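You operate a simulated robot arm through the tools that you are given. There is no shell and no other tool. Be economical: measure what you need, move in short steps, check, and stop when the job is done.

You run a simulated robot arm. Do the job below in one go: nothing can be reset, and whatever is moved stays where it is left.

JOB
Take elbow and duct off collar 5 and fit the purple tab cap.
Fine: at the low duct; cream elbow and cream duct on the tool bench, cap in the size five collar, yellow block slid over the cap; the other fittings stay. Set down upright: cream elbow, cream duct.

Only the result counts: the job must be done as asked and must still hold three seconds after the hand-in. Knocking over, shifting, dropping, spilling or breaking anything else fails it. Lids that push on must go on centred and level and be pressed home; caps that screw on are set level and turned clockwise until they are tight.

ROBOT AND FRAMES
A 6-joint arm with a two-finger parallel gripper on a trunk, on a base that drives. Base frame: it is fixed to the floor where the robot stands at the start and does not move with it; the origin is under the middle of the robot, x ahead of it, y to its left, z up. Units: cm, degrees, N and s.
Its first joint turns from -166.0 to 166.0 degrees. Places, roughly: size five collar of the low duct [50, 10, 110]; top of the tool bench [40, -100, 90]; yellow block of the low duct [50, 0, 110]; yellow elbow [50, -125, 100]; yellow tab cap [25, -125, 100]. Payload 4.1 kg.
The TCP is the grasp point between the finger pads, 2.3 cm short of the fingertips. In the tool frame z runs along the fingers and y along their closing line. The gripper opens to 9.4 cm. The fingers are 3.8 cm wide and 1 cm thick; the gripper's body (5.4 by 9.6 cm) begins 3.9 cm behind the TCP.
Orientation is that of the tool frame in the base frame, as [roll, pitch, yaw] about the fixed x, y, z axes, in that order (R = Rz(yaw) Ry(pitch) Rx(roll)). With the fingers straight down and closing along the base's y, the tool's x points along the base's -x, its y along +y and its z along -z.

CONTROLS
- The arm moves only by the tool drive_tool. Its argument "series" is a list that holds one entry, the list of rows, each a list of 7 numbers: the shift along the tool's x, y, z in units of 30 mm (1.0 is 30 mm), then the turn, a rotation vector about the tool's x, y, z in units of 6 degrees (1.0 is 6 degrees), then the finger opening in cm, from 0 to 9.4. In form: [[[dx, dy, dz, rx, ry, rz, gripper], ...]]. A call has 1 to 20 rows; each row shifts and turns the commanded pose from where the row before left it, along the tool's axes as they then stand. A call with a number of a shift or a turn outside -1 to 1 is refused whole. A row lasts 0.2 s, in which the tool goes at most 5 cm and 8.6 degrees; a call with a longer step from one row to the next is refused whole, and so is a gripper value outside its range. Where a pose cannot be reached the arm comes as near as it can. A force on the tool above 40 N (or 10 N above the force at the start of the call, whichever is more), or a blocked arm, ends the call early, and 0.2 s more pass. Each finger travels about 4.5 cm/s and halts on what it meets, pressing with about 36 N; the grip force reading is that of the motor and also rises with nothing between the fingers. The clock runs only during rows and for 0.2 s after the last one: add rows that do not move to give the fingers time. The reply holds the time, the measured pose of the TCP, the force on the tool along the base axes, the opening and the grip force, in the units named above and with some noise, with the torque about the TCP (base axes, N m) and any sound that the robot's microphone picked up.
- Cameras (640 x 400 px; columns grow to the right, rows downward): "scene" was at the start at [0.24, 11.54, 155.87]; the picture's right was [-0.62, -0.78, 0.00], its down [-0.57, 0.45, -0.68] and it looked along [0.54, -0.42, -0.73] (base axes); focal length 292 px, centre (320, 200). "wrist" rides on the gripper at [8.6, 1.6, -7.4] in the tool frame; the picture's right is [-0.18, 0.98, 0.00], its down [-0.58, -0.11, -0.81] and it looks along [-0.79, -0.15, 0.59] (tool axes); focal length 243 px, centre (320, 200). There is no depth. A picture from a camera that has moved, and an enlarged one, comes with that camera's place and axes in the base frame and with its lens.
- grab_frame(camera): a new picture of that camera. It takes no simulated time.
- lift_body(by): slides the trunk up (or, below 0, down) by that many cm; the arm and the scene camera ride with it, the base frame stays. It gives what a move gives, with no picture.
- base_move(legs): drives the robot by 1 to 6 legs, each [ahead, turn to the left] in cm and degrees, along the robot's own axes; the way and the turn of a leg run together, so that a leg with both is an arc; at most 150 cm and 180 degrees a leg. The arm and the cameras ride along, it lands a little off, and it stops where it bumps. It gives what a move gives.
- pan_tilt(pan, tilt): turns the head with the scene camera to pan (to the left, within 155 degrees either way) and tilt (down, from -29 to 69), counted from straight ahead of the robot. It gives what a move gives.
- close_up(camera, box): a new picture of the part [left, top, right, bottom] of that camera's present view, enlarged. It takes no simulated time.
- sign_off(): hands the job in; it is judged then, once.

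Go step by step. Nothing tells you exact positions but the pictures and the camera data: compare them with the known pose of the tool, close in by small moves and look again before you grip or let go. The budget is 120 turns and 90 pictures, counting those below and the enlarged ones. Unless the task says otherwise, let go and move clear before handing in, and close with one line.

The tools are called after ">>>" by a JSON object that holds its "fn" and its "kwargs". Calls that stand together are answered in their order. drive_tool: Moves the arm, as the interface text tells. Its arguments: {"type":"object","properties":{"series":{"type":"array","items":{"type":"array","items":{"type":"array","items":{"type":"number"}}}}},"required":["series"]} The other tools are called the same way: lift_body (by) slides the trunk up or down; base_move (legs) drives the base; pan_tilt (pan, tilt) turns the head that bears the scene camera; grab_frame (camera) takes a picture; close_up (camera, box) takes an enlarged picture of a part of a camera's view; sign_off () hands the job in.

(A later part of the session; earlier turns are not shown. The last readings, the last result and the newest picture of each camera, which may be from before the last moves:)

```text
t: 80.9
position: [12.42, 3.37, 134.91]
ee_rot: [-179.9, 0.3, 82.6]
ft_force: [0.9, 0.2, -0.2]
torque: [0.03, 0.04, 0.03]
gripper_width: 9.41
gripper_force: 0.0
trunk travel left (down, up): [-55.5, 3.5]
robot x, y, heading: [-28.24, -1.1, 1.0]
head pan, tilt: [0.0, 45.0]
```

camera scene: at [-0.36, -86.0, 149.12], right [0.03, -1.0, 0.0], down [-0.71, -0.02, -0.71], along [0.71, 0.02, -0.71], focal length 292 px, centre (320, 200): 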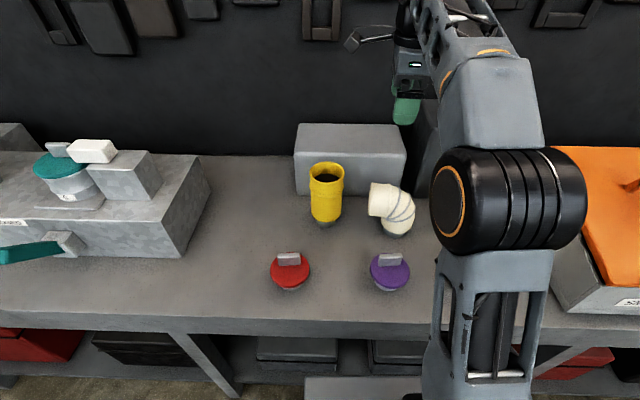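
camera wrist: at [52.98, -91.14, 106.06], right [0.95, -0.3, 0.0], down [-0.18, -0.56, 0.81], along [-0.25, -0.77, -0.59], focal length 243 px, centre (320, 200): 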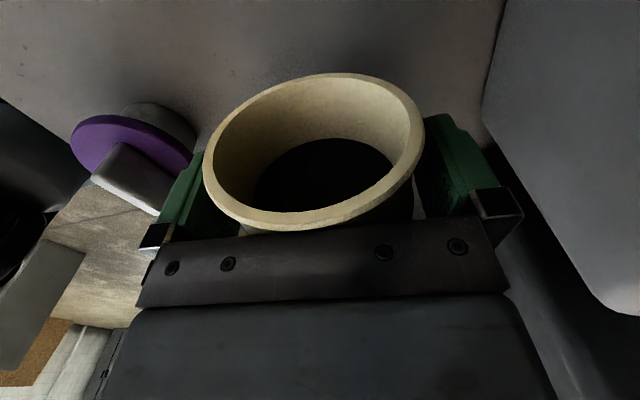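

>>> {"fn": "base_move", "kwargs": {"legs": [[26, -1]]}}

>>> {"fn": "drive_tool", "kwargs": {"series": [[[0, 0, 0, 0, 0, -0.7, 9.4], [0, 0, 0, 0, 0, -0.6, 9.4], [0, 0, 0, 0, 0, 0, 9.4]]]}}

>>> {"fn": "grab_frame", "kwargs": {"camera": "scene"}}

>>> {"fn": "grab_frame", "kwargs": {"camera": "wrist"}}

```text
t: 82.7
position: [38.65, 2.94, 134.92]
ee_rot: [-179.6, 0.2, 81.6]
ft_force: [1.0, 0.6, -0.4]
torque: [0.02, 0.03, 0.02]
gripper_width: 9.41
gripper_force: 0.0
trunk travel left (down, up): [-55.5, 3.5]
robot x, y, heading: [-2.12, -0.33, 0.1]
head pan, tilt: [0.0, 45.0]
```

```text
t: 83.5
position: [38.56, 3.02, 134.84]
ee_rot: [-179.7, 0.2, 89.4]
ft_force: [0.4, -0.3, 0.5]
torque: [-0.01, 0.0, 0.0]
gripper_width: 9.39
gripper_force: 0.1
trunk travel left (down, up): [-55.5, 3.5]
robot x, y, heading: [-2.12, -0.61, 0.2]
head pan, tilt: [0.0, 45.0]
```

```text
55 pictures are left
camera scene: at [-0.07, 16.11, 159.13], right [0.0, -1.0, 0.0], down [-0.71, 0.0, -0.71], along [0.71, 0.0, -0.71], focal length 292 px, centre (320, 200)
```

scene: 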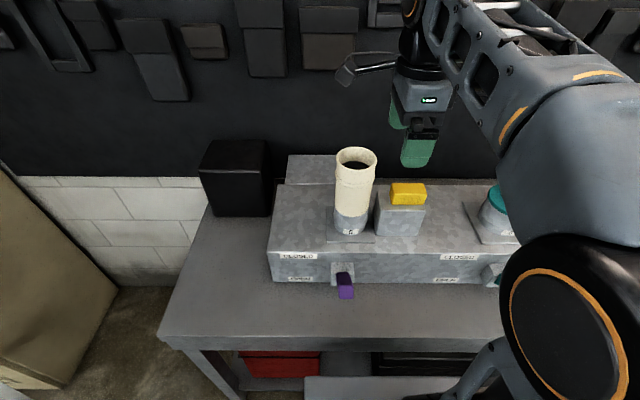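

```text
54 pictures are left
camera wrist: at [40.29, 11.74, 142.35], right [0.98, -0.19, 0.0], down [-0.11, -0.58, 0.81], along [-0.16, -0.79, -0.59], focal length 243 px, centre (320, 200)
```

wrist: 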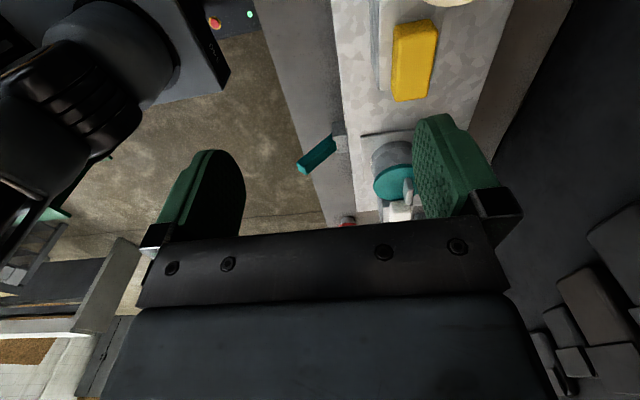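

>>> {"fn": "drive_tool", "kwargs": {"series": [[[0.475, 0.81, 0, 0, 0, 0, 9.4], [0.475, 0.81, 0, 0, 0, 0, 9.4], [0.475, 0.81, 0, 0, 0, 0, 9.4], [0.475, 0.81, 0, 0, 0, 0, 9.4], [0, 0, 0.8, 0, 0, 0, 9.4], [0, 0, 0.8, 0, 0, 0, 9.4], [0, 0, 0, 0, 0, 0, 9.4]]]}}

>>> {"fn": "grab_frame", "kwargs": {"camera": "wrist"}}

>>> {"fn": "close_up", "kwargs": {"camera": "scene", "box": [260, 80, 460, 280]}}

```text
t: 85.1
position: [48.29, 8.51, 129.92]
ee_rot: [-179.6, 0.2, 89.5]
ft_force: [-1.0, -0.7, -0.1]
torque: [0.01, -0.01, 0.02]
gripper_width: 9.4
gripper_force: 0.0
trunk travel left (down, up): [-55.5, 3.5]
robot x, y, heading: [-2.17, -0.05, 0.3]
head pan, tilt: [0.0, 45.0]
```

```text
53 pictures are left
camera wrist: at [50.09, 17.32, 137.43], right [0.98, -0.19, 0.0], down [-0.11, -0.58, 0.81], along [-0.16, -0.79, -0.59], focal length 243 px, centre (320, 200)
```

wrist: 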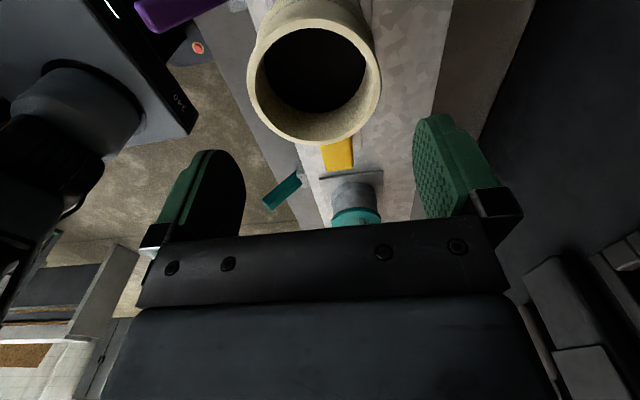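

```text
2.00 times, centred on (360, 180) of scene
camera zoom: at [-0.05, 16.11, 159.13], right [0.0, -1.0, 0.0], down [-0.71, 0.0, -0.71], along [0.71, 0.0, -0.71], focal length 584 px, centre (240, 240)
```

zoom: 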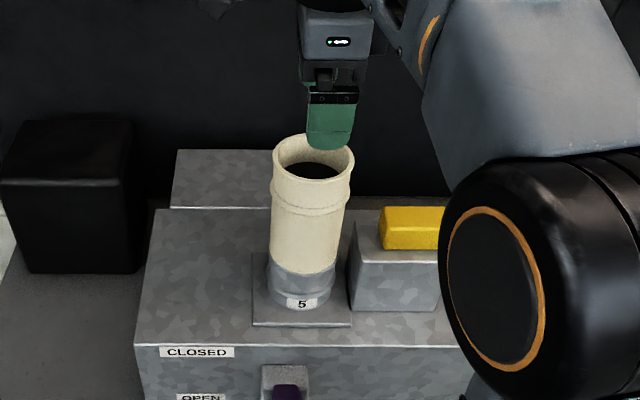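

Centred over the duct rim (x 48.2, y 8.7). Descend around the duct's top.

>>> {"fn": "drive_tool", "kwargs": {"series": [[[0.06, -0.02, 0.7, 0, 0, 0, 9.4], [0, 0, 0.6, 0, 0, 0, 9.4], [0, 0, 0.5, 0, 0, 0, 9.4], [0, 0, 0.5, 0, 0, 0, 9.4], [0, 0, 0.5, 0, 0, 0, 9.4], [0, 0, 0.4, 0, 0, 0, 9.4], [0, 0, 0, 0, 0, 0, 9.4]]]}}

>>> {"fn": "grab_frame", "kwargs": {"camera": "wrist"}}

>>> {"fn": "close_up", "kwargs": {"camera": "scene", "box": [260, 80, 460, 280]}}

```text
t: 86.7
position: [47.99, 8.73, 120.33]
ee_rot: [-179.8, 0.1, 89.5]
ft_force: [-0.3, -0.1, -0.4]
torque: [-0.01, -0.01, 0.01]
gripper_width: 9.4
gripper_force: 0.0
trunk travel left (down, up): [-55.5, 3.5]
robot x, y, heading: [-2.01, -0.36, 0.4]
head pan, tilt: [0.0, 45.0]
```

```text
51 pictures are left
camera wrist: at [49.9, 17.49, 127.85], right [0.98, -0.19, 0.0], down [-0.11, -0.58, 0.81], along [-0.16, -0.79, -0.59], focal length 243 px, centre (320, 200)
```

wrist: 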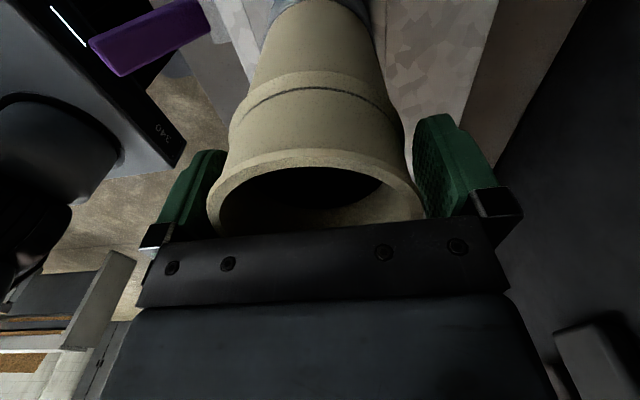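

```text
2.00 times, centred on (360, 180) of scene
camera zoom: at [-0.06, 16.11, 159.13], right [0.0, -1.0, 0.0], down [-0.71, 0.0, -0.71], along [0.71, 0.0, -0.71], focal length 584 px, centre (240, 240)
```

zoom: 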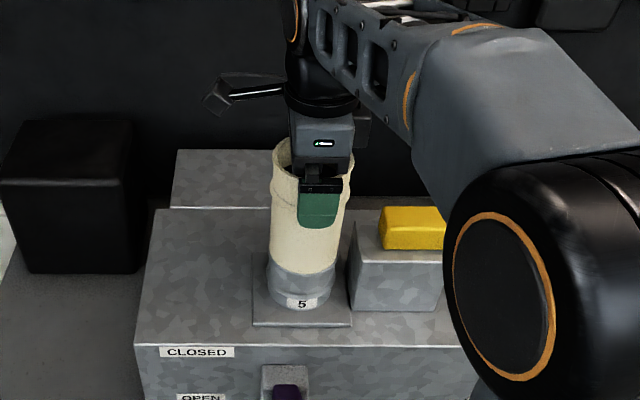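

>>> {"fn": "drive_tool", "kwargs": {"series": [[[0, 0, 0.08, 0, 0, 0, 9.4], [0, 0, 0, 0, 0, 0, 8.6], [0, 0, 0, 0, 0, 0, 8], [0, 0, 0, 0, 0, 0, 7], [0, 0, 0, 0, 0, 0, 6], [0, 0, 0, 0, 0, 0, 6]]]}}

>>> {"fn": "drive_tool", "kwargs": {"series": [[[0, 0, -0.1, 0, 0, 0, 6], [0, 0, -0.1, 0, 0, 0, 6], [0, 0, -0.1, 0, 0, 0, 6], [0, 0, -0.1, 0, 0, 0, 6]]]}}

>>> {"fn": "close_up", "kwargs": {"camera": "scene", "box": [260, 80, 460, 280]}}

```text
t: 88.1
position: [48.1, 8.69, 120.26]
ee_rot: [-179.7, 0.2, 89.5]
ft_force: [-0.1, 1.4, -0.3]
torque: [-0.03, 0.01, -0.01]
gripper_width: 8.15
gripper_force: 36.4
trunk travel left (down, up): [-55.5, 3.5]
robot x, y, heading: [-1.77, -0.31, -0.0]
head pan, tilt: [0.0, 45.0]
```

```text
t: 89.1
position: [48.15, 8.69, 121.35]
ee_rot: [-179.6, 0.1, 89.4]
ft_force: [0.5, -0.3, -2.7]
torque: [0.04, -0.01, -0.03]
gripper_width: 8.17
gripper_force: 36.5
trunk travel left (down, up): [-55.5, 3.5]
robot x, y, heading: [-2.1, -0.34, 0.4]
head pan, tilt: [0.0, 45.0]
```

```text
2.00 times, centred on (360, 180) of scene
camera zoom: at [-0.04, 16.11, 159.13], right [0.0, -1.0, 0.0], down [-0.71, 0.0, -0.71], along [0.71, 0.0, -0.71], focal length 584 px, centre (240, 240)
```

zoom: 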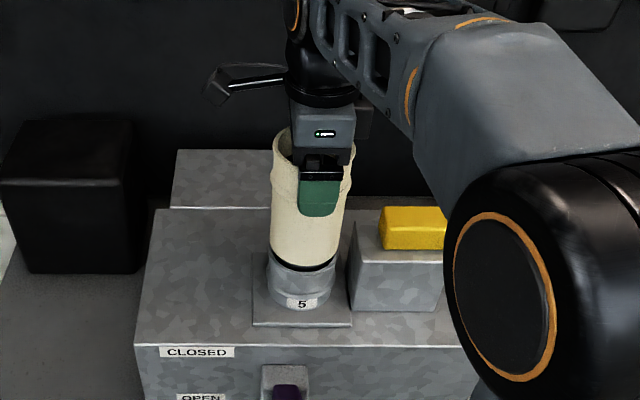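

The duct comes out with the hand. Raising and retracting, then driving to the tool bench.

>>> {"fn": "drive_tool", "kwargs": {"series": [[[0, 0, -0.3, 0, 0, 0, 6], [0, 0, -0.4, 0, 0, 0, 6], [0, 0, -0.5, 0, 0, 0, 6], [0, 0, -0.7, 0, 0, 0, 6], [0, 0, -0.7, 0, 0, 0, 6], [0, 0, -0.7, 0, 0, 0, 6], [0, -0.8, 0, 0, 0, 0, 6], [0, -0.8, 0, 0, 0, 0, 6], [0, -0.8, 0, 0, 0, 0, 6], [0, -0.8, 0, 0, 0, 0, 6], [0, 0, 0, 0, 0, 0, 6]]]}}

>>> {"fn": "base_move", "kwargs": {"legs": [[-24, 0], [0, -90], [98, 0], [0, 90]]}}

>>> {"fn": "grab_frame", "kwargs": {"camera": "scene"}}

```text
t: 91.5
position: [38.63, 8.96, 131.16]
ee_rot: [-179.7, 0.1, 89.5]
ft_force: [0.0, 0.5, -2.3]
torque: [-0.01, 0.02, 0.02]
gripper_width: 8.17
gripper_force: 36.3
trunk travel left (down, up): [-55.5, 3.5]
robot x, y, heading: [-1.89, -0.14, 0.0]
head pan, tilt: [0.0, 45.0]
```

```text
t: 105.6
position: [14.8, -89.25, 131.29]
ee_rot: [-179.7, 0.2, 89.2]
ft_force: [-0.5, -0.3, -2.6]
torque: [0.01, 0.0, 0.0]
gripper_width: 8.17
gripper_force: 35.5
trunk travel left (down, up): [-55.5, 3.5]
robot x, y, heading: [-26.09, -98.65, 0.1]
head pan, tilt: [0.0, 45.0]
```

```text
48 pictures are left
camera scene: at [-23.85, -81.88, 159.12], right [0.0, -1.0, 0.0], down [-0.71, 0.0, -0.71], along [0.71, 0.0, -0.71], focal length 292 px, centre (320, 200)
```

scene: 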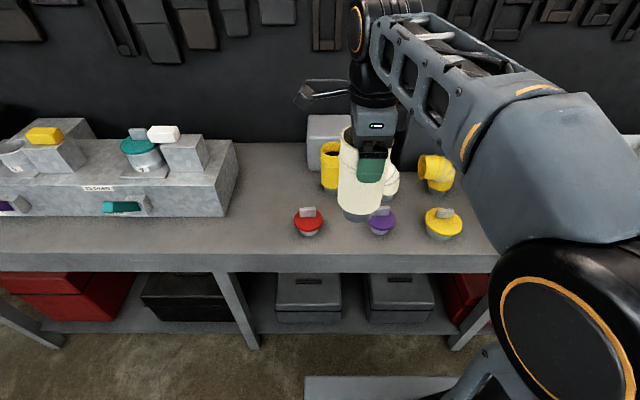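

>>> {"fn": "base_move", "kwargs": {"legs": [[24, 0]]}}

>>> {"fn": "lift_body", "kwargs": {"by": -15}}

>>> {"fn": "grab_frame", "kwargs": {"camera": "scene"}}

>>> {"fn": "grab_frame", "kwargs": {"camera": "wrist"}}

```text
t: 107.4
position: [38.93, -89.22, 131.22]
ee_rot: [-179.7, 0.3, 89.3]
ft_force: [0.5, 0.3, -1.7]
torque: [-0.02, 0.03, 0.03]
gripper_width: 8.16
gripper_force: 36.2
trunk travel left (down, up): [-55.5, 3.5]
robot x, y, heading: [-1.8, -98.38, 0.2]
head pan, tilt: [0.0, 45.0]
```

```text
t: 109.2
position: [38.93, -89.22, 116.3]
ee_rot: [-179.7, 0.2, 89.3]
ft_force: [-0.4, -0.9, -1.4]
torque: [0.0, -0.02, -0.01]
gripper_width: 8.18
gripper_force: 35.6
trunk travel left (down, up): [-40.5, 18.5]
robot x, y, heading: [-1.86, -98.19, -0.2]
head pan, tilt: [0.0, 45.0]
```

```text
47 pictures are left
camera scene: at [0.13, -81.9, 144.13], right [0.0, -1.0, 0.0], down [-0.71, 0.0, -0.71], along [0.71, 0.0, -0.71], focal length 292 px, centre (320, 200)
```

scene: 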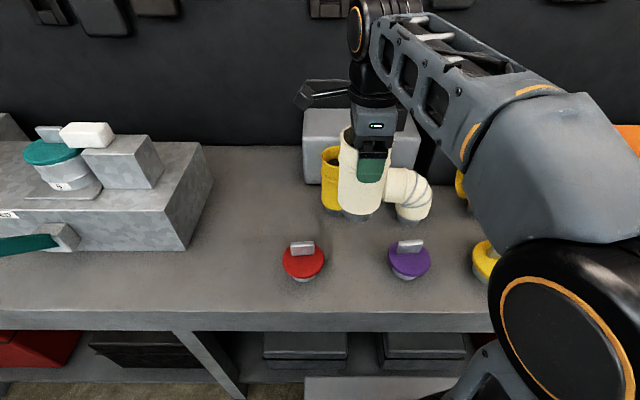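

```text
46 pictures are left
camera wrist: at [40.61, -80.47, 123.74], right [0.98, -0.2, 0.0], down [-0.11, -0.58, 0.81], along [-0.16, -0.79, -0.59], focal length 243 px, centre (320, 200)
```

wrist: 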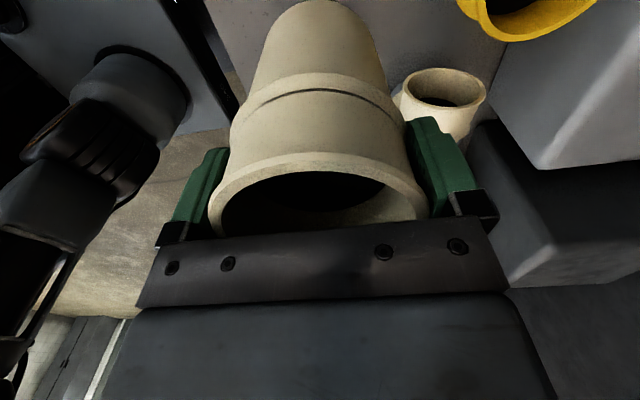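

>>> {"fn": "drive_tool", "kwargs": {"series": [[[-0.1, 0.5, 0.6, 0, 0, 0, 6], [0, 0, 0.8, 0, 0, 0, 6], [0, 0, 0.8, 0, 0, 0, 6], [0, 0, 0.8, 0, 0, 0, 6], [0, 0, 0.3, 0, 0, 0, 6], [0, 0, 0, 0, 0, 0, 6]]]}}

>>> {"fn": "close_up", "kwargs": {"camera": "scene", "box": [280, 80, 460, 280]}}

```text
t: 110.6
position: [40.27, -89.62, 106.38]
ee_rot: [-179.7, 0.2, 89.3]
ft_force: [-0.8, 0.1, -2.4]
torque: [0.0, 0.02, -0.01]
gripper_width: 8.18
gripper_force: 36.2
trunk travel left (down, up): [-40.5, 18.5]
robot x, y, heading: [-2.24, -98.54, 0.2]
head pan, tilt: [0.0, 45.0]
```

```text
2.00 times, centred on (370, 180) of scene
camera zoom: at [0.13, -81.89, 144.13], right [0.0, -1.0, 0.0], down [-0.71, 0.0, -0.71], along [0.71, 0.0, -0.71], focal length 584 px, centre (220, 240)
```

zoom: 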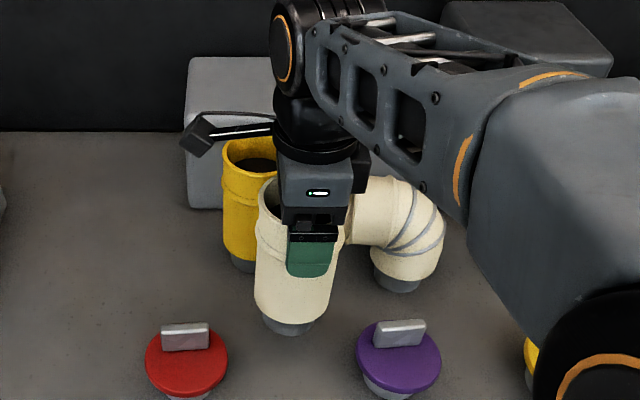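

>>> {"fn": "drive_tool", "kwargs": {"series": [[[0, 0, 0.2, 0, 0, 0, 6], [0, 0, 0.2, 0, 0, 0, 6], [0, 0, 0.2, 0, 0, 0, 6], [0, 0, 0.1, 0, 0, 0, 6], [0, 0, 0.1, 0, 0, 0, 6], [0, 0, 0.1, 0, 0, 0, 6]]]}}

>>> {"fn": "drive_tool", "kwargs": {"series": [[[0, 0, 0.05, 0, 0, 0, 6], [0, 0, 0.05, 0, 0, 0, 6], [0, 0, 0.05, 0, 0, 0, 6], [0, 0, 0.05, 0, 0, 0, 6], [0, 0, 0.05, 0, 0, 0, 6], [0, 0, 0.05, 0, 0, 0, 6]]]}}

```text
t: 112.0
position: [40.22, -89.7, 103.58]
ee_rot: [-179.7, 0.2, 89.2]
ft_force: [-0.3, -0.2, -3.1]
torque: [-0.02, 0.0, 0.01]
gripper_width: 8.17
gripper_force: 36.4
trunk travel left (down, up): [-40.5, 18.5]
robot x, y, heading: [-2.23, -98.23, -0.1]
head pan, tilt: [0.0, 45.0]
```

```text
t: 113.4
position: [40.16, -89.5, 102.85]
ee_rot: [-179.6, 0.1, 89.3]
ft_force: [0.1, -0.5, -3.0]
torque: [0.01, 0.0, -0.01]
gripper_width: 8.18
gripper_force: 36.2
trunk travel left (down, up): [-40.5, 18.5]
robot x, y, heading: [-1.7, -98.68, 0.2]
head pan, tilt: [0.0, 45.0]
```

>>> {"fn": "drive_tool", "kwargs": {"series": [[[0, 0, 0.05, 0, 0, 0, 6], [0, 0, 0.05, 0, 0, 0, 6], [0, 0, 0.05, 0, 0, 0, 6], [0, 0, 0.05, 0, 0, 0, 6], [0, 0, 0.05, 0, 0, 0, 6], [0, 0, 0.05, 0, 0, 0, 6]]]}}

>>> {"fn": "close_up", "kwargs": {"camera": "scene", "box": [280, 80, 460, 280]}}

```text
t: 114.8
position: [40.4, -89.6, 102.07]
ee_rot: [-180.0, 0.2, 89.4]
ft_force: [-2.5, -0.9, 20.6]
torque: [-0.32, 0.24, -0.01]
gripper_width: 8.17
gripper_force: 35.5
trunk travel left (down, up): [-40.5, 18.5]
robot x, y, heading: [-2.11, -98.47, -0.0]
head pan, tilt: [0.0, 45.0]
```

```text
2.00 times, centred on (370, 180) of scene
camera zoom: at [-0.04, -81.94, 144.18], right [0.0, -1.0, 0.0], down [-0.71, 0.0, -0.71], along [0.71, 0.0, -0.71], focal length 584 px, centre (220, 240)
```

zoom: 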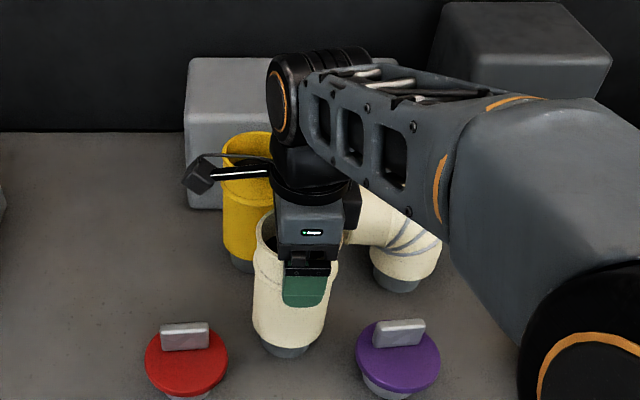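

Duct on the bench; release and rise.

>>> {"fn": "drive_tool", "kwargs": {"series": [[[0, 0, -0.06, 0, 0, 0, 6], [0, 0, 0, 0, 0, 0, 7.8], [0, 0, 0, 0, 0, 0, 8.4], [0, 0, 0, 0, 0, 0, 9], [0, 0, 0, 0, 0, 0, 9.4], [0, 0, 0, 0, 0, 0, 9.4], [0, 0, -0.2, 0, 0, 0, 9.4], [0, 0, -0.5, 0, 0, 0, 9.4], [0, 0, -0.8, 0, 0, 0, 9.4], [0, 0, -0.8, 0, 0, 0, 9.4], [0, 0, -0.8, 0, 0, 0, 9.4], [0, 0, 0, 0, 0, 0, 9.4]]]}}

>>> {"fn": "lift_body", "kwargs": {"by": 10}}

>>> {"fn": "grab_frame", "kwargs": {"camera": "scene"}}

>>> {"fn": "grab_frame", "kwargs": {"camera": "wrist"}}

```text
t: 117.4
position: [40.22, -89.57, 111.37]
ee_rot: [-179.7, 0.3, 89.2]
ft_force: [-0.5, 0.0, 0.6]
torque: [0.01, 0.0, 0.0]
gripper_width: 9.39
gripper_force: 0.0
trunk travel left (down, up): [-40.5, 18.5]
robot x, y, heading: [-2.21, -98.65, -0.1]
head pan, tilt: [0.0, 45.0]
```

```text
t: 118.7
position: [40.3, -89.56, 121.36]
ee_rot: [-179.7, 0.2, 89.3]
ft_force: [-0.2, 0.6, -0.5]
torque: [-0.02, 0.0, -0.04]
gripper_width: 9.4
gripper_force: 0.1
trunk travel left (down, up): [-50.5, 8.5]
robot x, y, heading: [-1.95, -98.63, -0.0]
head pan, tilt: [0.0, 45.0]
```

```text
43 pictures are left
camera scene: at [0.12, -81.89, 154.12], right [0.0, -1.0, 0.0], down [-0.71, 0.0, -0.71], along [0.71, 0.0, -0.71], focal length 292 px, centre (320, 200)
```

scene: 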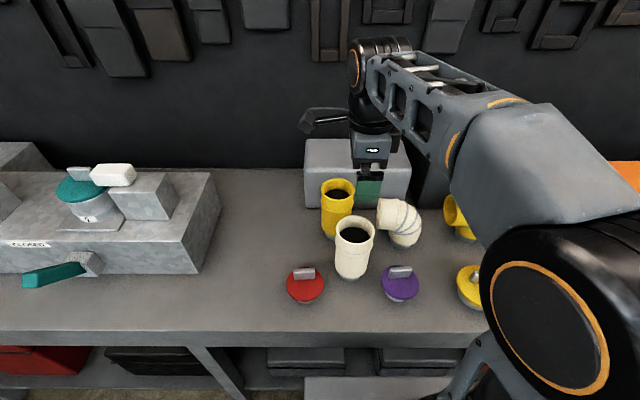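

```text
42 pictures are left
camera wrist: at [42.07, -80.77, 128.82], right [0.98, -0.2, 0.0], down [-0.11, -0.58, 0.81], along [-0.16, -0.79, -0.59], focal length 243 px, centre (320, 200)
```

wrist: 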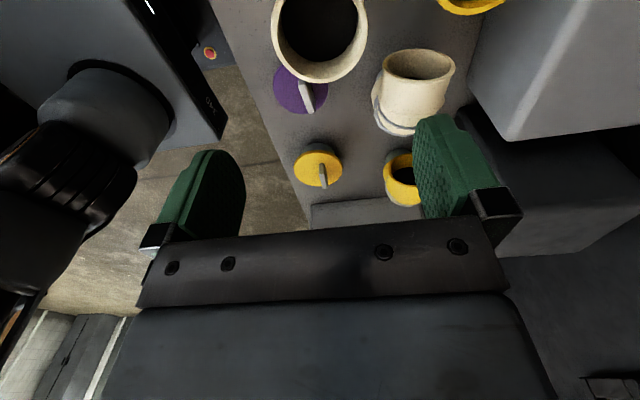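

Both cream parts stand. I zoom on the teal collar as reference for how the block should sit, and on the purple cap.

>>> {"fn": "close_up", "kwargs": {"camera": "scene", "box": [0, 130, 230, 300]}}

>>> {"fn": "close_up", "kwargs": {"camera": "scene", "box": [280, 170, 500, 320]}}

```text
2.35 times, centred on (115, 215) of scene
camera zoom: at [0.12, -81.89, 154.12], right [0.0, -1.0, 0.0], down [-0.71, 0.0, -0.71], along [0.71, 0.0, -0.71], focal length 687 px, centre (802, 165)
```

zoom: 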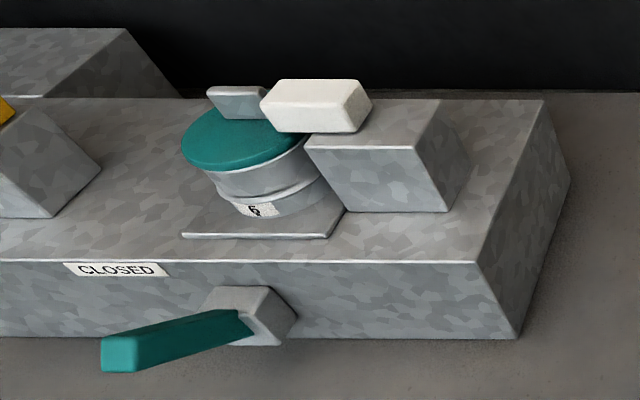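

```text
2.67 times, centred on (390, 245) of scene
camera zoom: at [0.12, -81.89, 154.12], right [0.0, -1.0, 0.0], down [-0.71, 0.0, -0.71], along [0.71, 0.0, -0.71], focal length 778 px, centre (133, 80)
```

zoom: 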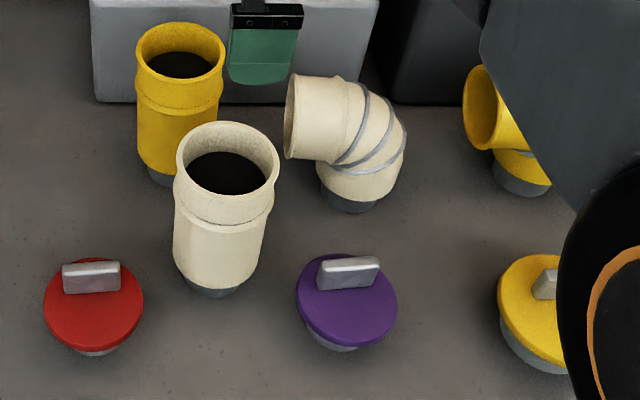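

Teal reference: white block is slid partly over the cap beside its tab. To pick up the purple cap without the camera bumping the cream duct, I turn the hand by 180°.

>>> {"fn": "drive_tool", "kwargs": {"series": [[[0, 0, 0, 0, 0, -1, 9.4], [0, 0, 0, 0, 0, -1, 9.4], [0, 0, 0, 0, 0, -1, 9.4], [0, 0, 0, 0, 0, -1, 9.4], [0, 0, 0, 0, 0, -1, 9.4], [0, 0, 0, 0, 0, -1, 9.4], [0, 0, 0, 0, 0, -1, 9.4], [0, 0, 0, 0, 0, -1, 9.4], [0, 0, 0, 0, 0, -1, 9.4], [0, 0, 0, 0, 0, -1, 9.4], [0, 0, 0, 0, 0, -1, 9.4], [0, 0, 0, 0, 0, -1, 9.4], [0, 0, 0, 0, 0, -1, 9.4], [0, 0, 0, 0, 0, -1, 9.4], [0, 0, 0, 0, 0, -1, 9.4], [0, 0, 0, 0, 0, 0, 9.4]]]}}

>>> {"fn": "drive_tool", "kwargs": {"series": [[[0, 0, 0, 0, 0, -1, 9.4], [0, 0, 0, 0, 0, -1, 9.4], [0, 0, 0, 0, 0, -1, 9.4], [0, 0, 0, 0, 0, -1, 9.4], [0, 0, 0, 0, 0, -1, 9.4], [0, 0, 0, 0, 0, -1, 9.4], [0, 0, 0, 0, 0, -1, 9.4], [0, 0, 0, 0, 0, -1, 9.4], [0, 0, 0, 0, 0, -1, 9.4], [0, 0, 0, 0, 0, -1, 9.4], [0, 0, 0, 0, 0, -1, 9.4], [0, 0, 0, 0, 0, -1, 9.4], [0, 0, 0, 0, 0, -1, 9.4], [0, 0, 0, 0, 0, -1, 9.4], [0, 0, 0, 0, 0, -1, 9.4], [0, 0, 0, 0, 0, 0, 9.4]]]}}

```text
t: 122.1
position: [40.32, -89.54, 121.42]
ee_rot: [-179.8, -0.3, 179.4]
ft_force: [0.0, 0.3, -0.2]
torque: [-0.02, 0.02, -0.01]
gripper_width: 9.41
gripper_force: 0.0
trunk travel left (down, up): [-50.5, 8.5]
robot x, y, heading: [-2.36, -98.46, 0.0]
head pan, tilt: [0.0, 45.0]
```

```text
t: 125.5
position: [40.31, -89.65, 121.38]
ee_rot: [179.7, -0.2, -90.6]
ft_force: [-0.1, -0.1, 1.0]
torque: [0.01, -0.03, -0.03]
gripper_width: 9.4
gripper_force: 0.1
trunk travel left (down, up): [-50.5, 8.5]
robot x, y, heading: [-2.06, -98.19, 0.0]
head pan, tilt: [0.0, 45.0]
```

>>> {"fn": "drive_tool", "kwargs": {"series": [[[0.9, 0.48, 0, 0, 0, 0.1, 8], [0.9, 0.48, 0, 0, 0, 0, 7], [0.9, 0.48, 0, 0, 0, 0, 6], [0.95, 0.46, 0, 0, 0, 0, 5], [0, 0, 1, 0, 0, 0, 4], [0, 0, 1, 0, 0, 0, 4], [0, 0, 0.8, 0, 0, 0, 4], [0, 0, 0, 0, 0, 0, 4]]]}}

>>> {"fn": "grab_frame", "kwargs": {"camera": "wrist"}}

>>> {"fn": "close_up", "kwargs": {"camera": "scene", "box": [300, 130, 500, 330]}}

```text
t: 127.3
position: [34.3, -100.39, 112.91]
ee_rot: [179.7, -0.2, -91.3]
ft_force: [0.3, 0.0, 0.7]
torque: [0.0, -0.01, 0.01]
gripper_width: 4.01
gripper_force: 0.1
trunk travel left (down, up): [-50.5, 8.5]
robot x, y, heading: [-2.05, -98.43, 0.2]
head pan, tilt: [0.0, 45.0]
```

```text
39 pictures are left
camera wrist: at [32.58, -108.88, 120.56], right [-0.98, 0.21, 0.0], down [0.13, 0.58, 0.8], along [0.16, 0.79, -0.59], focal length 243 px, centre (320, 200)
```

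wrist: 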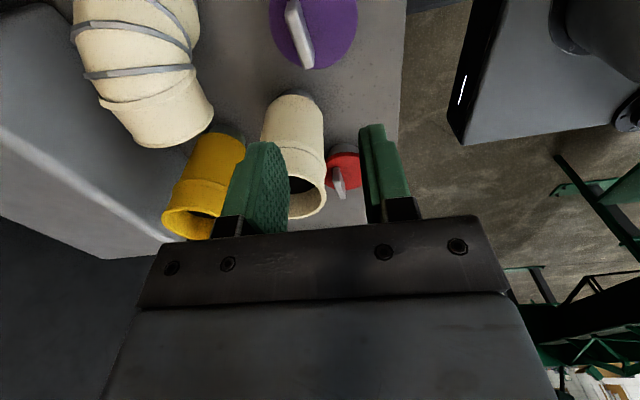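

```text
2.00 times, centred on (400, 230) of scene
camera zoom: at [0.12, -81.9, 154.13], right [0.0, -1.0, 0.0], down [-0.71, 0.0, -0.71], along [0.71, 0.0, -0.71], focal length 584 px, centre (160, 140)
```

zoom: 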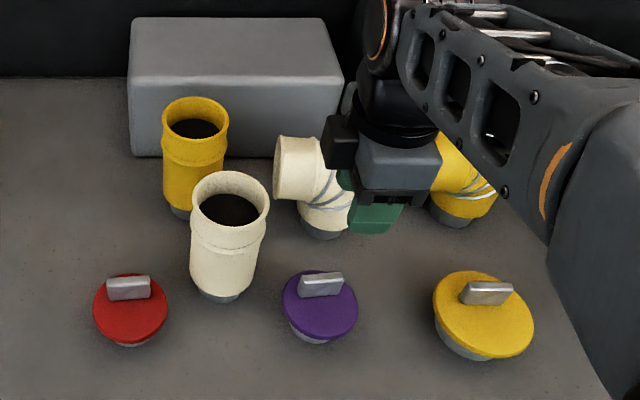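

>>> {"fn": "close_up", "kwargs": {"camera": "wrist", "box": [240, 0, 380, 90]}}

>>> {"fn": "close_up", "kwargs": {"camera": "scene", "box": [420, 250, 500, 310]}}

```text
4.44 times, centred on (310, 45) of wrist
camera zoom: at [32.58, -108.88, 120.56], right [-0.98, 0.21, 0.0], down [0.13, 0.58, 0.8], along [0.16, 0.79, -0.59], focal length 1078 px, centre (364, 889)
```

zoom: 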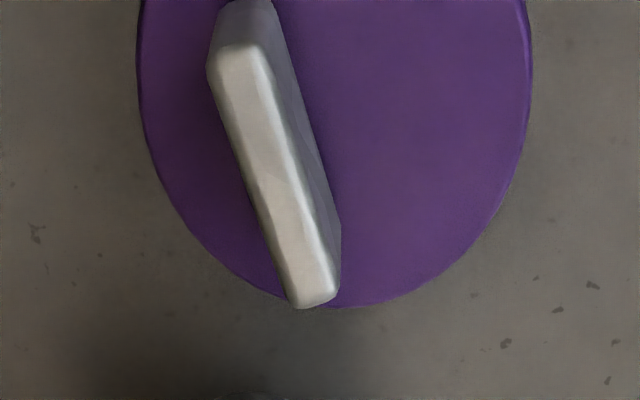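

```text
6.67 times, centred on (460, 280) of scene
camera zoom: at [0.12, -81.9, 154.13], right [0.0, -1.0, 0.0], down [-0.71, 0.0, -0.71], along [0.71, 0.0, -0.71], focal length 1946 px, centre (-613, -333)
```

zoom: 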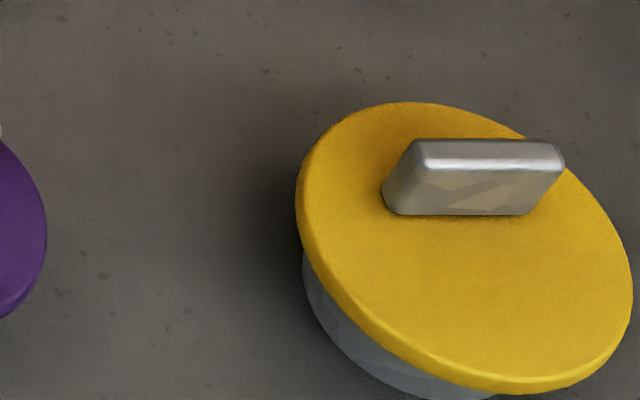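

Tab of the purple cap: about (36.0,-100.2), top z≈96, thin along x, a bit off the disc's centre (disc ≈ (34.6,-100.6)). Descending over the tab.

>>> {"fn": "drive_tool", "kwargs": {"series": [[[-0.06, -0.567, 0.8, 0, 0, -0.2, 4], [0, 0, 1, 0, 0, 0, 4], [0, 0, 1, 0, 0, 0, 4], [0, 0, 1, 0, 0, 0, 4], [0, 0, 1, 0, 0, 0, 4], [0, 0, 0.4, 0, 0, 0, 4], [0, 0, 0, 0, 0, 0, 4]]]}}

>>> {"fn": "grab_frame", "kwargs": {"camera": "wrist"}}

>>> {"fn": "close_up", "kwargs": {"camera": "scene", "box": [340, 200, 480, 320]}}

```text
t: 128.9
position: [35.97, -100.33, 97.49]
ee_rot: [179.7, -0.2, -90.0]
ft_force: [-0.2, -0.2, -0.2]
torque: [-0.01, 0.0, 0.01]
gripper_width: 4.0
gripper_force: 0.1
trunk travel left (down, up): [-50.5, 8.5]
robot x, y, heading: [-1.91, -98.56, 0.2]
head pan, tilt: [0.0, 45.0]
```

```text
35 pictures are left
camera wrist: at [34.4, -108.81, 104.96], right [-0.98, 0.19, 0.0], down [0.11, 0.58, 0.8], along [0.15, 0.79, -0.59], focal length 243 px, centre (320, 200)
```

wrist: 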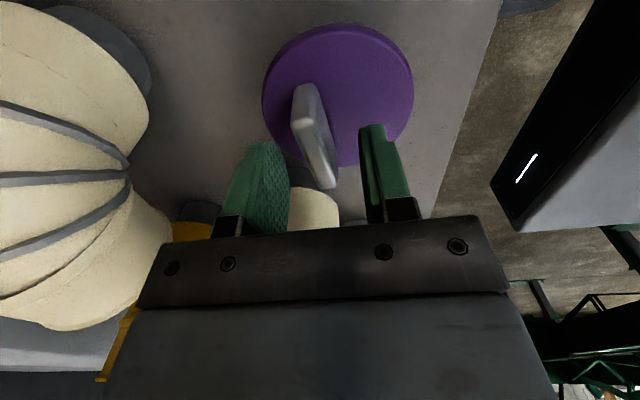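

```text
3.33 times, centred on (410, 260) of scene
camera zoom: at [0.12, -81.9, 154.13], right [0.0, -1.0, 0.0], down [-0.71, 0.0, -0.71], along [0.71, 0.0, -0.71], focal length 973 px, centre (20, 0)
```

zoom: 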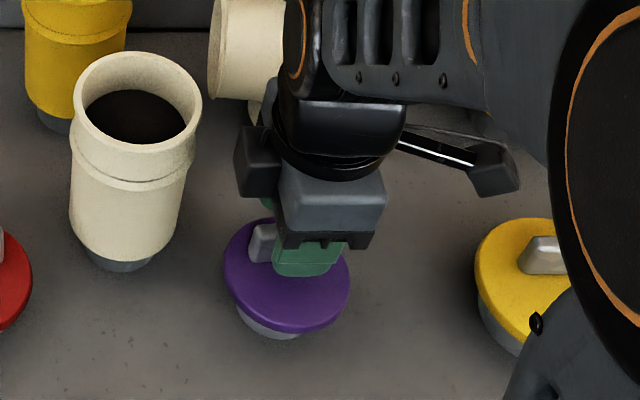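

Tab is centred between the fingers. Lower 2 cm and close.

>>> {"fn": "drive_tool", "kwargs": {"series": [[[0.05, 0, 0.3, 0, 0, 0, 4], [0, 0, 0.2, 0, 0, 0, 4], [0, 0, 0.15, 0, 0, 0, 4], [0, 0, 0, 0, 0, 0, 4]]]}}

>>> {"fn": "drive_tool", "kwargs": {"series": [[[0, 0, 0, 0, 0, 0, 3], [0, 0, 0, 0, 0, 0, 2], [0, 0, 0, 0, 0, 0, 1], [0, 0, 0, 0, 0, 0, 0.3], [0, 0, 0, 0, 0, 0, 0.3], [0, 0, 0, 0, 0, 0, 0.3]]]}}

>>> {"fn": "grab_frame", "kwargs": {"camera": "wrist"}}

```text
t: 129.9
position: [35.95, -100.43, 95.44]
ee_rot: [179.7, -0.3, -90.0]
ft_force: [-0.4, -0.2, -0.5]
torque: [0.01, -0.03, 0.0]
gripper_width: 4.01
gripper_force: 0.1
trunk travel left (down, up): [-50.5, 8.5]
robot x, y, heading: [-2.2, -98.63, 0.0]
head pan, tilt: [0.0, 45.0]
```

```text
t: 131.3
position: [35.96, -100.3, 95.49]
ee_rot: [179.8, -0.2, -90.2]
ft_force: [-0.1, -0.1, 0.4]
torque: [0.02, -0.13, -0.02]
gripper_width: 1.21
gripper_force: 36.0
trunk travel left (down, up): [-50.5, 8.5]
robot x, y, heading: [-1.67, -98.89, -0.0]
head pan, tilt: [0.0, 45.0]
```

```text
33 pictures are left
camera wrist: at [34.39, -108.95, 103.03], right [-0.98, 0.19, 0.0], down [0.11, 0.58, 0.8], along [0.15, 0.79, -0.59], focal length 243 px, centre (320, 200)
```

wrist: 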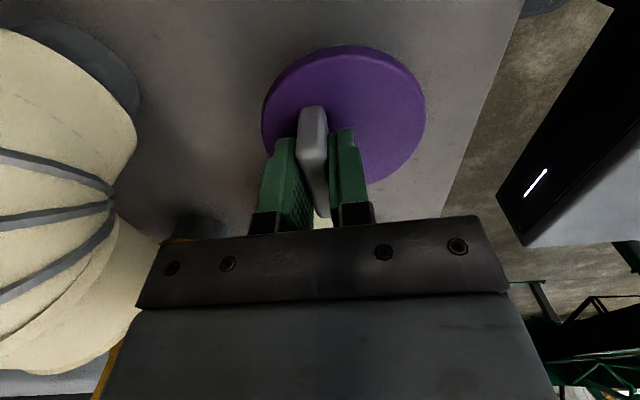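

Gripped (1.2 cm). Lift and check it is level.

>>> {"fn": "drive_tool", "kwargs": {"series": [[[0, 0, -0.2, 0, 0, 0, 0.3], [0, 0, -0.4, 0, 0, 0, 0.3], [0, 0, -0.8, 0, 0, 0, 0.3], [0, 0, -1, 0, 0, 0, 0.3], [0, 0, -1, 0, 0, 0, 0.3], [0, 0, -1, 0, 0, 0, 0.3], [0, 0, -1, 0, 0, 0, 0.3], [0, 0, -1, 0, 0, 0, 0.3], [0, 0, -1, 0, 0, 0, 0.3], [0, 0, -1, 0, 0, 0, 0.3], [0, 0, 0, 0, 0, 0, 0.3]]]}}

>>> {"fn": "lift_body", "kwargs": {"by": 8}}

>>> {"fn": "grab_frame", "kwargs": {"camera": "scene"}}

```text
t: 133.7
position: [36.14, -100.39, 120.81]
ee_rot: [179.7, -0.3, -90.1]
ft_force: [0.4, 0.0, -0.5]
torque: [0.01, 0.01, 0.0]
gripper_width: 1.23
gripper_force: 36.0
trunk travel left (down, up): [-50.5, 8.5]
robot x, y, heading: [-1.95, -98.2, 0.2]
head pan, tilt: [0.0, 45.0]
```

```text
t: 134.9
position: [35.99, -100.29, 128.79]
ee_rot: [179.8, -0.2, -90.1]
ft_force: [0.3, -0.1, -0.2]
torque: [-0.05, -0.05, -0.04]
gripper_width: 1.23
gripper_force: 36.5
trunk travel left (down, up): [-58.5, 0.5]
robot x, y, heading: [-1.45, -98.51, 0.0]
head pan, tilt: [0.0, 45.0]
```

```text
32 pictures are left
camera scene: at [0.13, -81.89, 162.13], right [0.0, -1.0, 0.0], down [-0.71, 0.0, -0.71], along [0.71, 0.0, -0.71], focal length 292 px, centre (320, 200)
```

scene: 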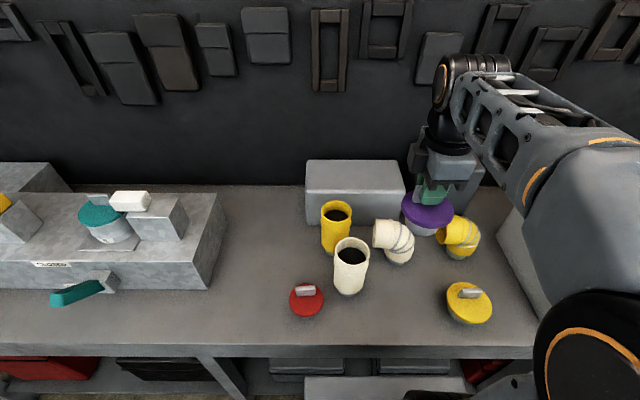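

The cap is held and looks level; both cream parts stand. Driving back to the low duct.

>>> {"fn": "base_move", "kwargs": {"legs": [[-24, 0], [0, 90], [98, 0], [0, -90], [24, 0]]}}

>>> {"fn": "grab_frame", "kwargs": {"camera": "scene"}}

>>> {"fn": "grab_frame", "kwargs": {"camera": "wrist"}}

```text
t: 150.4
position: [35.22, -0.73, 128.71]
ee_rot: [179.7, -0.2, -89.2]
ft_force: [0.2, -0.4, -0.7]
torque: [0.01, -0.01, -0.02]
gripper_width: 1.23
gripper_force: 36.3
trunk travel left (down, up): [-58.5, 0.5]
robot x, y, heading: [-3.32, 0.38, 1.0]
head pan, tilt: [0.0, 45.0]
```

```text
31 pictures are left
camera scene: at [-1.0, 17.1, 162.13], right [0.02, -1.0, 0.0], down [-0.71, -0.01, -0.71], along [0.71, 0.01, -0.71], focal length 292 px, centre (320, 200)
```

scene: 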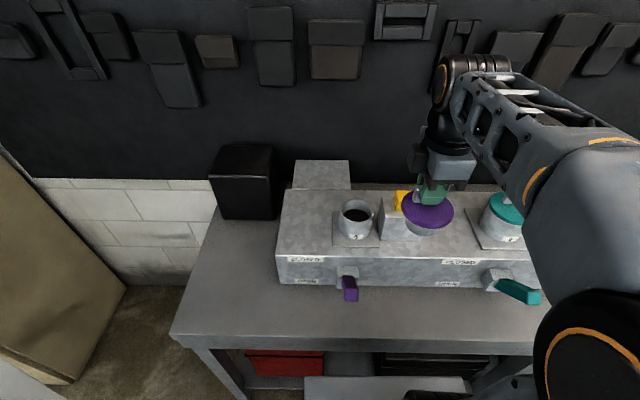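

```text
30 pictures are left
camera wrist: at [33.77, -9.35, 136.2], right [-0.99, 0.17, 0.01], down [0.11, 0.59, 0.8], along [0.13, 0.79, -0.59], focal length 243 px, centre (320, 200)
```

wrist: 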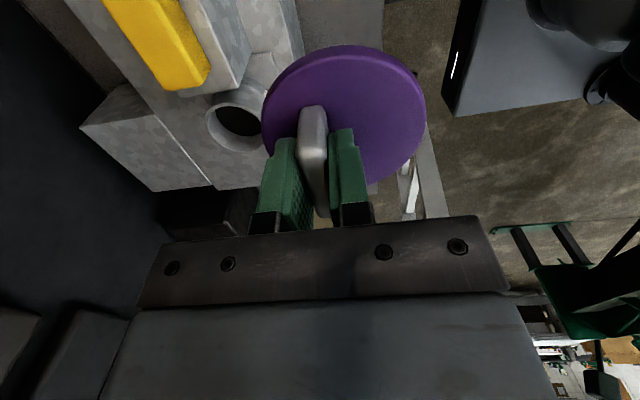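

>>> {"fn": "close_up", "kwargs": {"camera": "scene", "box": [380, 160, 480, 250]}}

>>> {"fn": "close_up", "kwargs": {"camera": "scene", "box": [310, 180, 420, 270]}}

```text
4.44 times, centred on (430, 205) of scene
camera zoom: at [-1.0, 17.1, 162.13], right [0.02, -1.0, 0.0], down [-0.71, -0.01, -0.71], along [0.71, 0.01, -0.71], focal length 1297 px, centre (-169, 178)
```

zoom: 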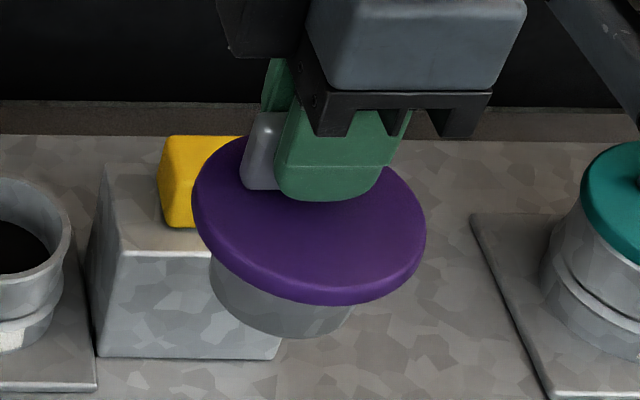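

```text
4.44 times, centred on (365, 225) of scene
camera zoom: at [-1.0, 17.1, 162.13], right [0.02, -1.0, 0.0], down [-0.71, -0.01, -0.71], along [0.71, 0.01, -0.71], focal length 1297 px, centre (120, 89)
```

zoom: 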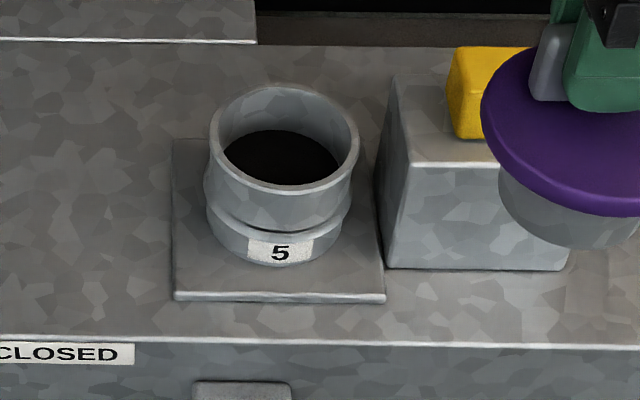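

Collar axis ≈ (48.15, 8.7), rim z≈108.6; cap axis is TCP + (−1.4, −0.2). Moving the cap above the collar.

>>> {"fn": "drive_tool", "kwargs": {"series": [[[-0.64, -0.957, 0, 0, 0, 0.13, 0.3], [-0.64, -0.957, 0, 0, 0, 0, 0.3], [-0.64, -0.957, 0, 0, 0, 0, 0.3], [-0.64, -0.957, 0, 0, 0, 0, 0.3], [-0.64, -0.957, 0, 0, 0, 0, 0.3], [0, 0, 0.8, 0, 0, 0, 0.3], [0, 0, 0.8, 0, 0, 0, 0.3], [0, 0, 0.8, 0, 0, 0, 0.3], [0, 0, 0.8, 0, 0, 0, 0.3], [0, 0, 0, 0, 0, 0, 0.3]]]}}

>>> {"fn": "close_up", "kwargs": {"camera": "scene", "box": [300, 140, 430, 260]}}

>>> {"fn": "grab_frame", "kwargs": {"camera": "wrist"}}

```text
t: 152.6
position: [49.41, 8.87, 119.01]
ee_rot: [179.8, -0.1, -90.1]
ft_force: [-0.4, -0.1, -0.8]
torque: [0.0, 0.01, 0.01]
gripper_width: 1.23
gripper_force: 36.0
trunk travel left (down, up): [-58.5, 0.5]
robot x, y, heading: [-2.81, 0.28, 0.8]
head pan, tilt: [0.0, 45.0]
```

```text
3.33 times, centred on (365, 200) of scene
camera zoom: at [-1.09, 17.1, 162.13], right [0.02, -1.0, 0.0], down [-0.71, -0.01, -0.71], along [0.71, 0.01, -0.71], focal length 973 px, centre (170, 200)
```

zoom: 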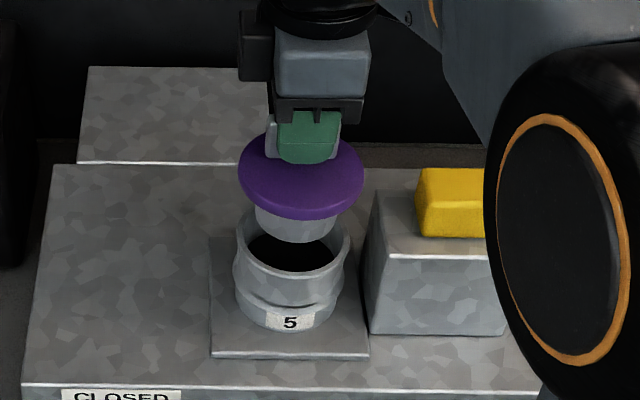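

```text
26 pictures are left
camera wrist: at [47.88, 0.33, 126.52], right [-0.98, 0.18, 0.0], down [0.11, 0.58, 0.8], along [0.15, 0.79, -0.59], focal length 243 px, centre (320, 200)
```

wrist: 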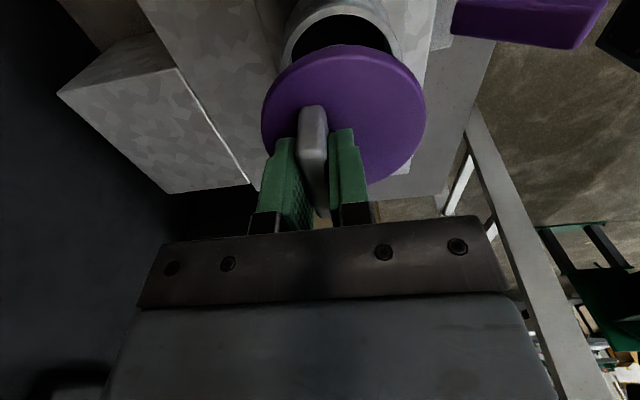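

Well aligned within a few mm. Descending slowly into the collar while watching the forces.

>>> {"fn": "drive_tool", "kwargs": {"series": [[[0, 0, 0.3, 0, 0, 0, 0.3], [0, 0, 0.3, 0, 0, 0, 0.3], [0, 0, 0.2, 0, 0, 0, 0.3], [0, 0, 0.1, 0, 0, 0, 0.3], [0, 0, 0.1, 0, 0, 0, 0.3], [0, 0, 0.1, 0, 0, 0, 0.3]]]}}

>>> {"fn": "close_up", "kwargs": {"camera": "scene", "box": [300, 140, 430, 260]}}

```text
t: 154.0
position: [49.37, 8.81, 115.68]
ee_rot: [179.6, -0.2, -90.0]
ft_force: [-0.8, 0.0, -0.2]
torque: [0.03, 0.0, 0.02]
gripper_width: 1.23
gripper_force: 36.3
trunk travel left (down, up): [-58.5, 0.5]
robot x, y, heading: [-2.78, 0.76, 1.0]
head pan, tilt: [0.0, 45.0]
```

```text
3.33 times, centred on (365, 200) of scene
camera zoom: at [-1.09, 17.1, 162.13], right [0.02, -1.0, 0.0], down [-0.71, -0.01, -0.71], along [0.71, 0.01, -0.71], focal length 973 px, centre (170, 200)
```

zoom: 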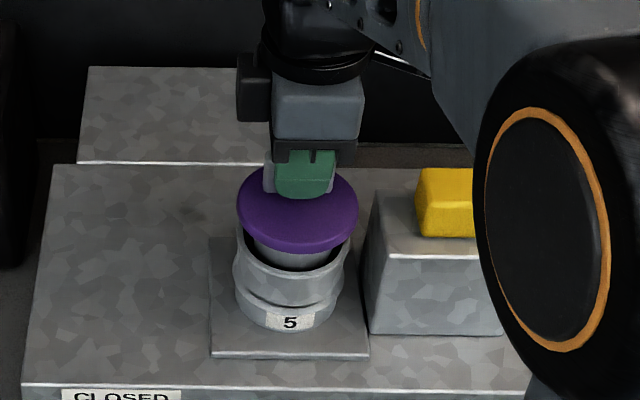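

>>> {"fn": "drive_tool", "kwargs": {"series": [[[0, 0, 0.1, 0, 0, 0, 0.3], [0, 0, 0.1, 0, 0, 0, 0.3], [0, 0, 0.1, 0, 0, 0, 0.3], [0, 0, 0.1, 0, 0, 0, 0.3], [0, 0, 0.1, 0, 0, 0, 0.3], [0, 0, 0.1, 0, 0, 0, 0.3]]]}}

>>> {"fn": "close_up", "kwargs": {"camera": "scene", "box": [300, 140, 430, 260]}}

```text
t: 155.4
position: [49.41, 8.87, 113.92]
ee_rot: [179.7, -0.2, -89.9]
ft_force: [-0.7, -0.4, -1.3]
torque: [0.03, -0.03, 0.0]
gripper_width: 1.25
gripper_force: 35.5
trunk travel left (down, up): [-58.5, 0.5]
robot x, y, heading: [-2.52, 0.59, 0.8]
head pan, tilt: [0.0, 45.0]
```

```text
3.33 times, centred on (365, 200) of scene
camera zoom: at [-1.09, 17.1, 162.13], right [0.02, -1.0, 0.0], down [-0.71, -0.01, -0.71], along [0.71, 0.01, -0.71], focal length 973 px, centre (170, 200)
```

zoom: 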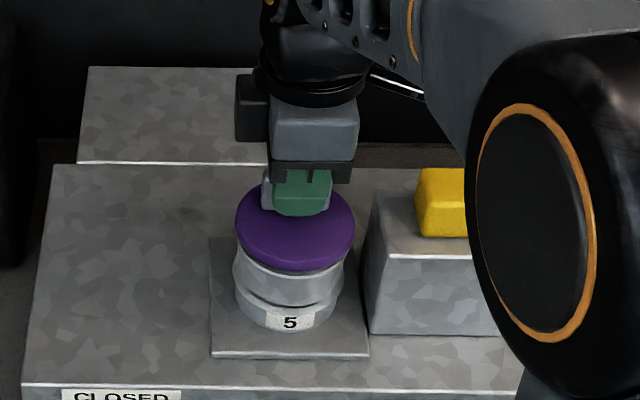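

Going in smoothly. Press on until firm contact.

>>> {"fn": "drive_tool", "kwargs": {"series": [[[0, 0, 0.1, 0, 0, 0, 0.3], [0, 0, 0.1, 0, 0, 0, 0.3], [0, 0, 0.1, 0, 0, 0, 0.3], [0, 0, 0.1, 0, 0, 0, 0.3], [0, 0, 0.1, 0, 0, 0, 0.3]]]}}

>>> {"fn": "close_up", "kwargs": {"camera": "scene", "box": [300, 140, 430, 260]}}

```text
t: 156.6
position: [49.37, 8.83, 113.07]
ee_rot: [-179.5, 0.0, -90.0]
ft_force: [-1.6, -0.4, 14.9]
torque: [-0.02, 0.5, -0.01]
gripper_width: 1.22
gripper_force: 36.0
trunk travel left (down, up): [-58.5, 0.5]
robot x, y, heading: [-2.89, 0.5, 0.9]
head pan, tilt: [0.0, 45.0]
stopped in row 5: the force on the tool passed its limit (the readings are from after the stop); the commanded pose is now the measured one
```

```text
3.33 times, centred on (365, 200) of scene
camera zoom: at [-1.26, 17.08, 162.1], right [0.02, -1.0, 0.0], down [-0.71, -0.01, -0.71], along [0.71, 0.01, -0.71], focal length 973 px, centre (170, 200)
```

zoom: 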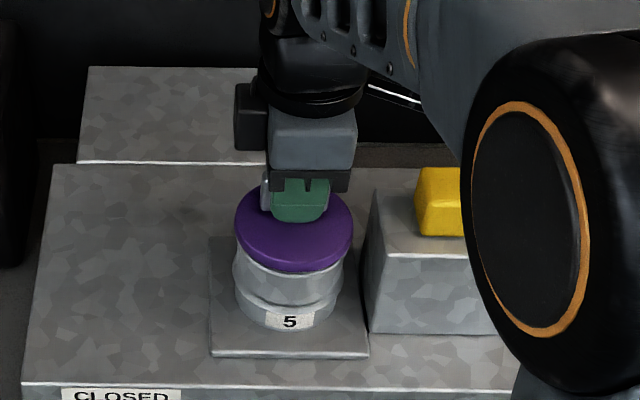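

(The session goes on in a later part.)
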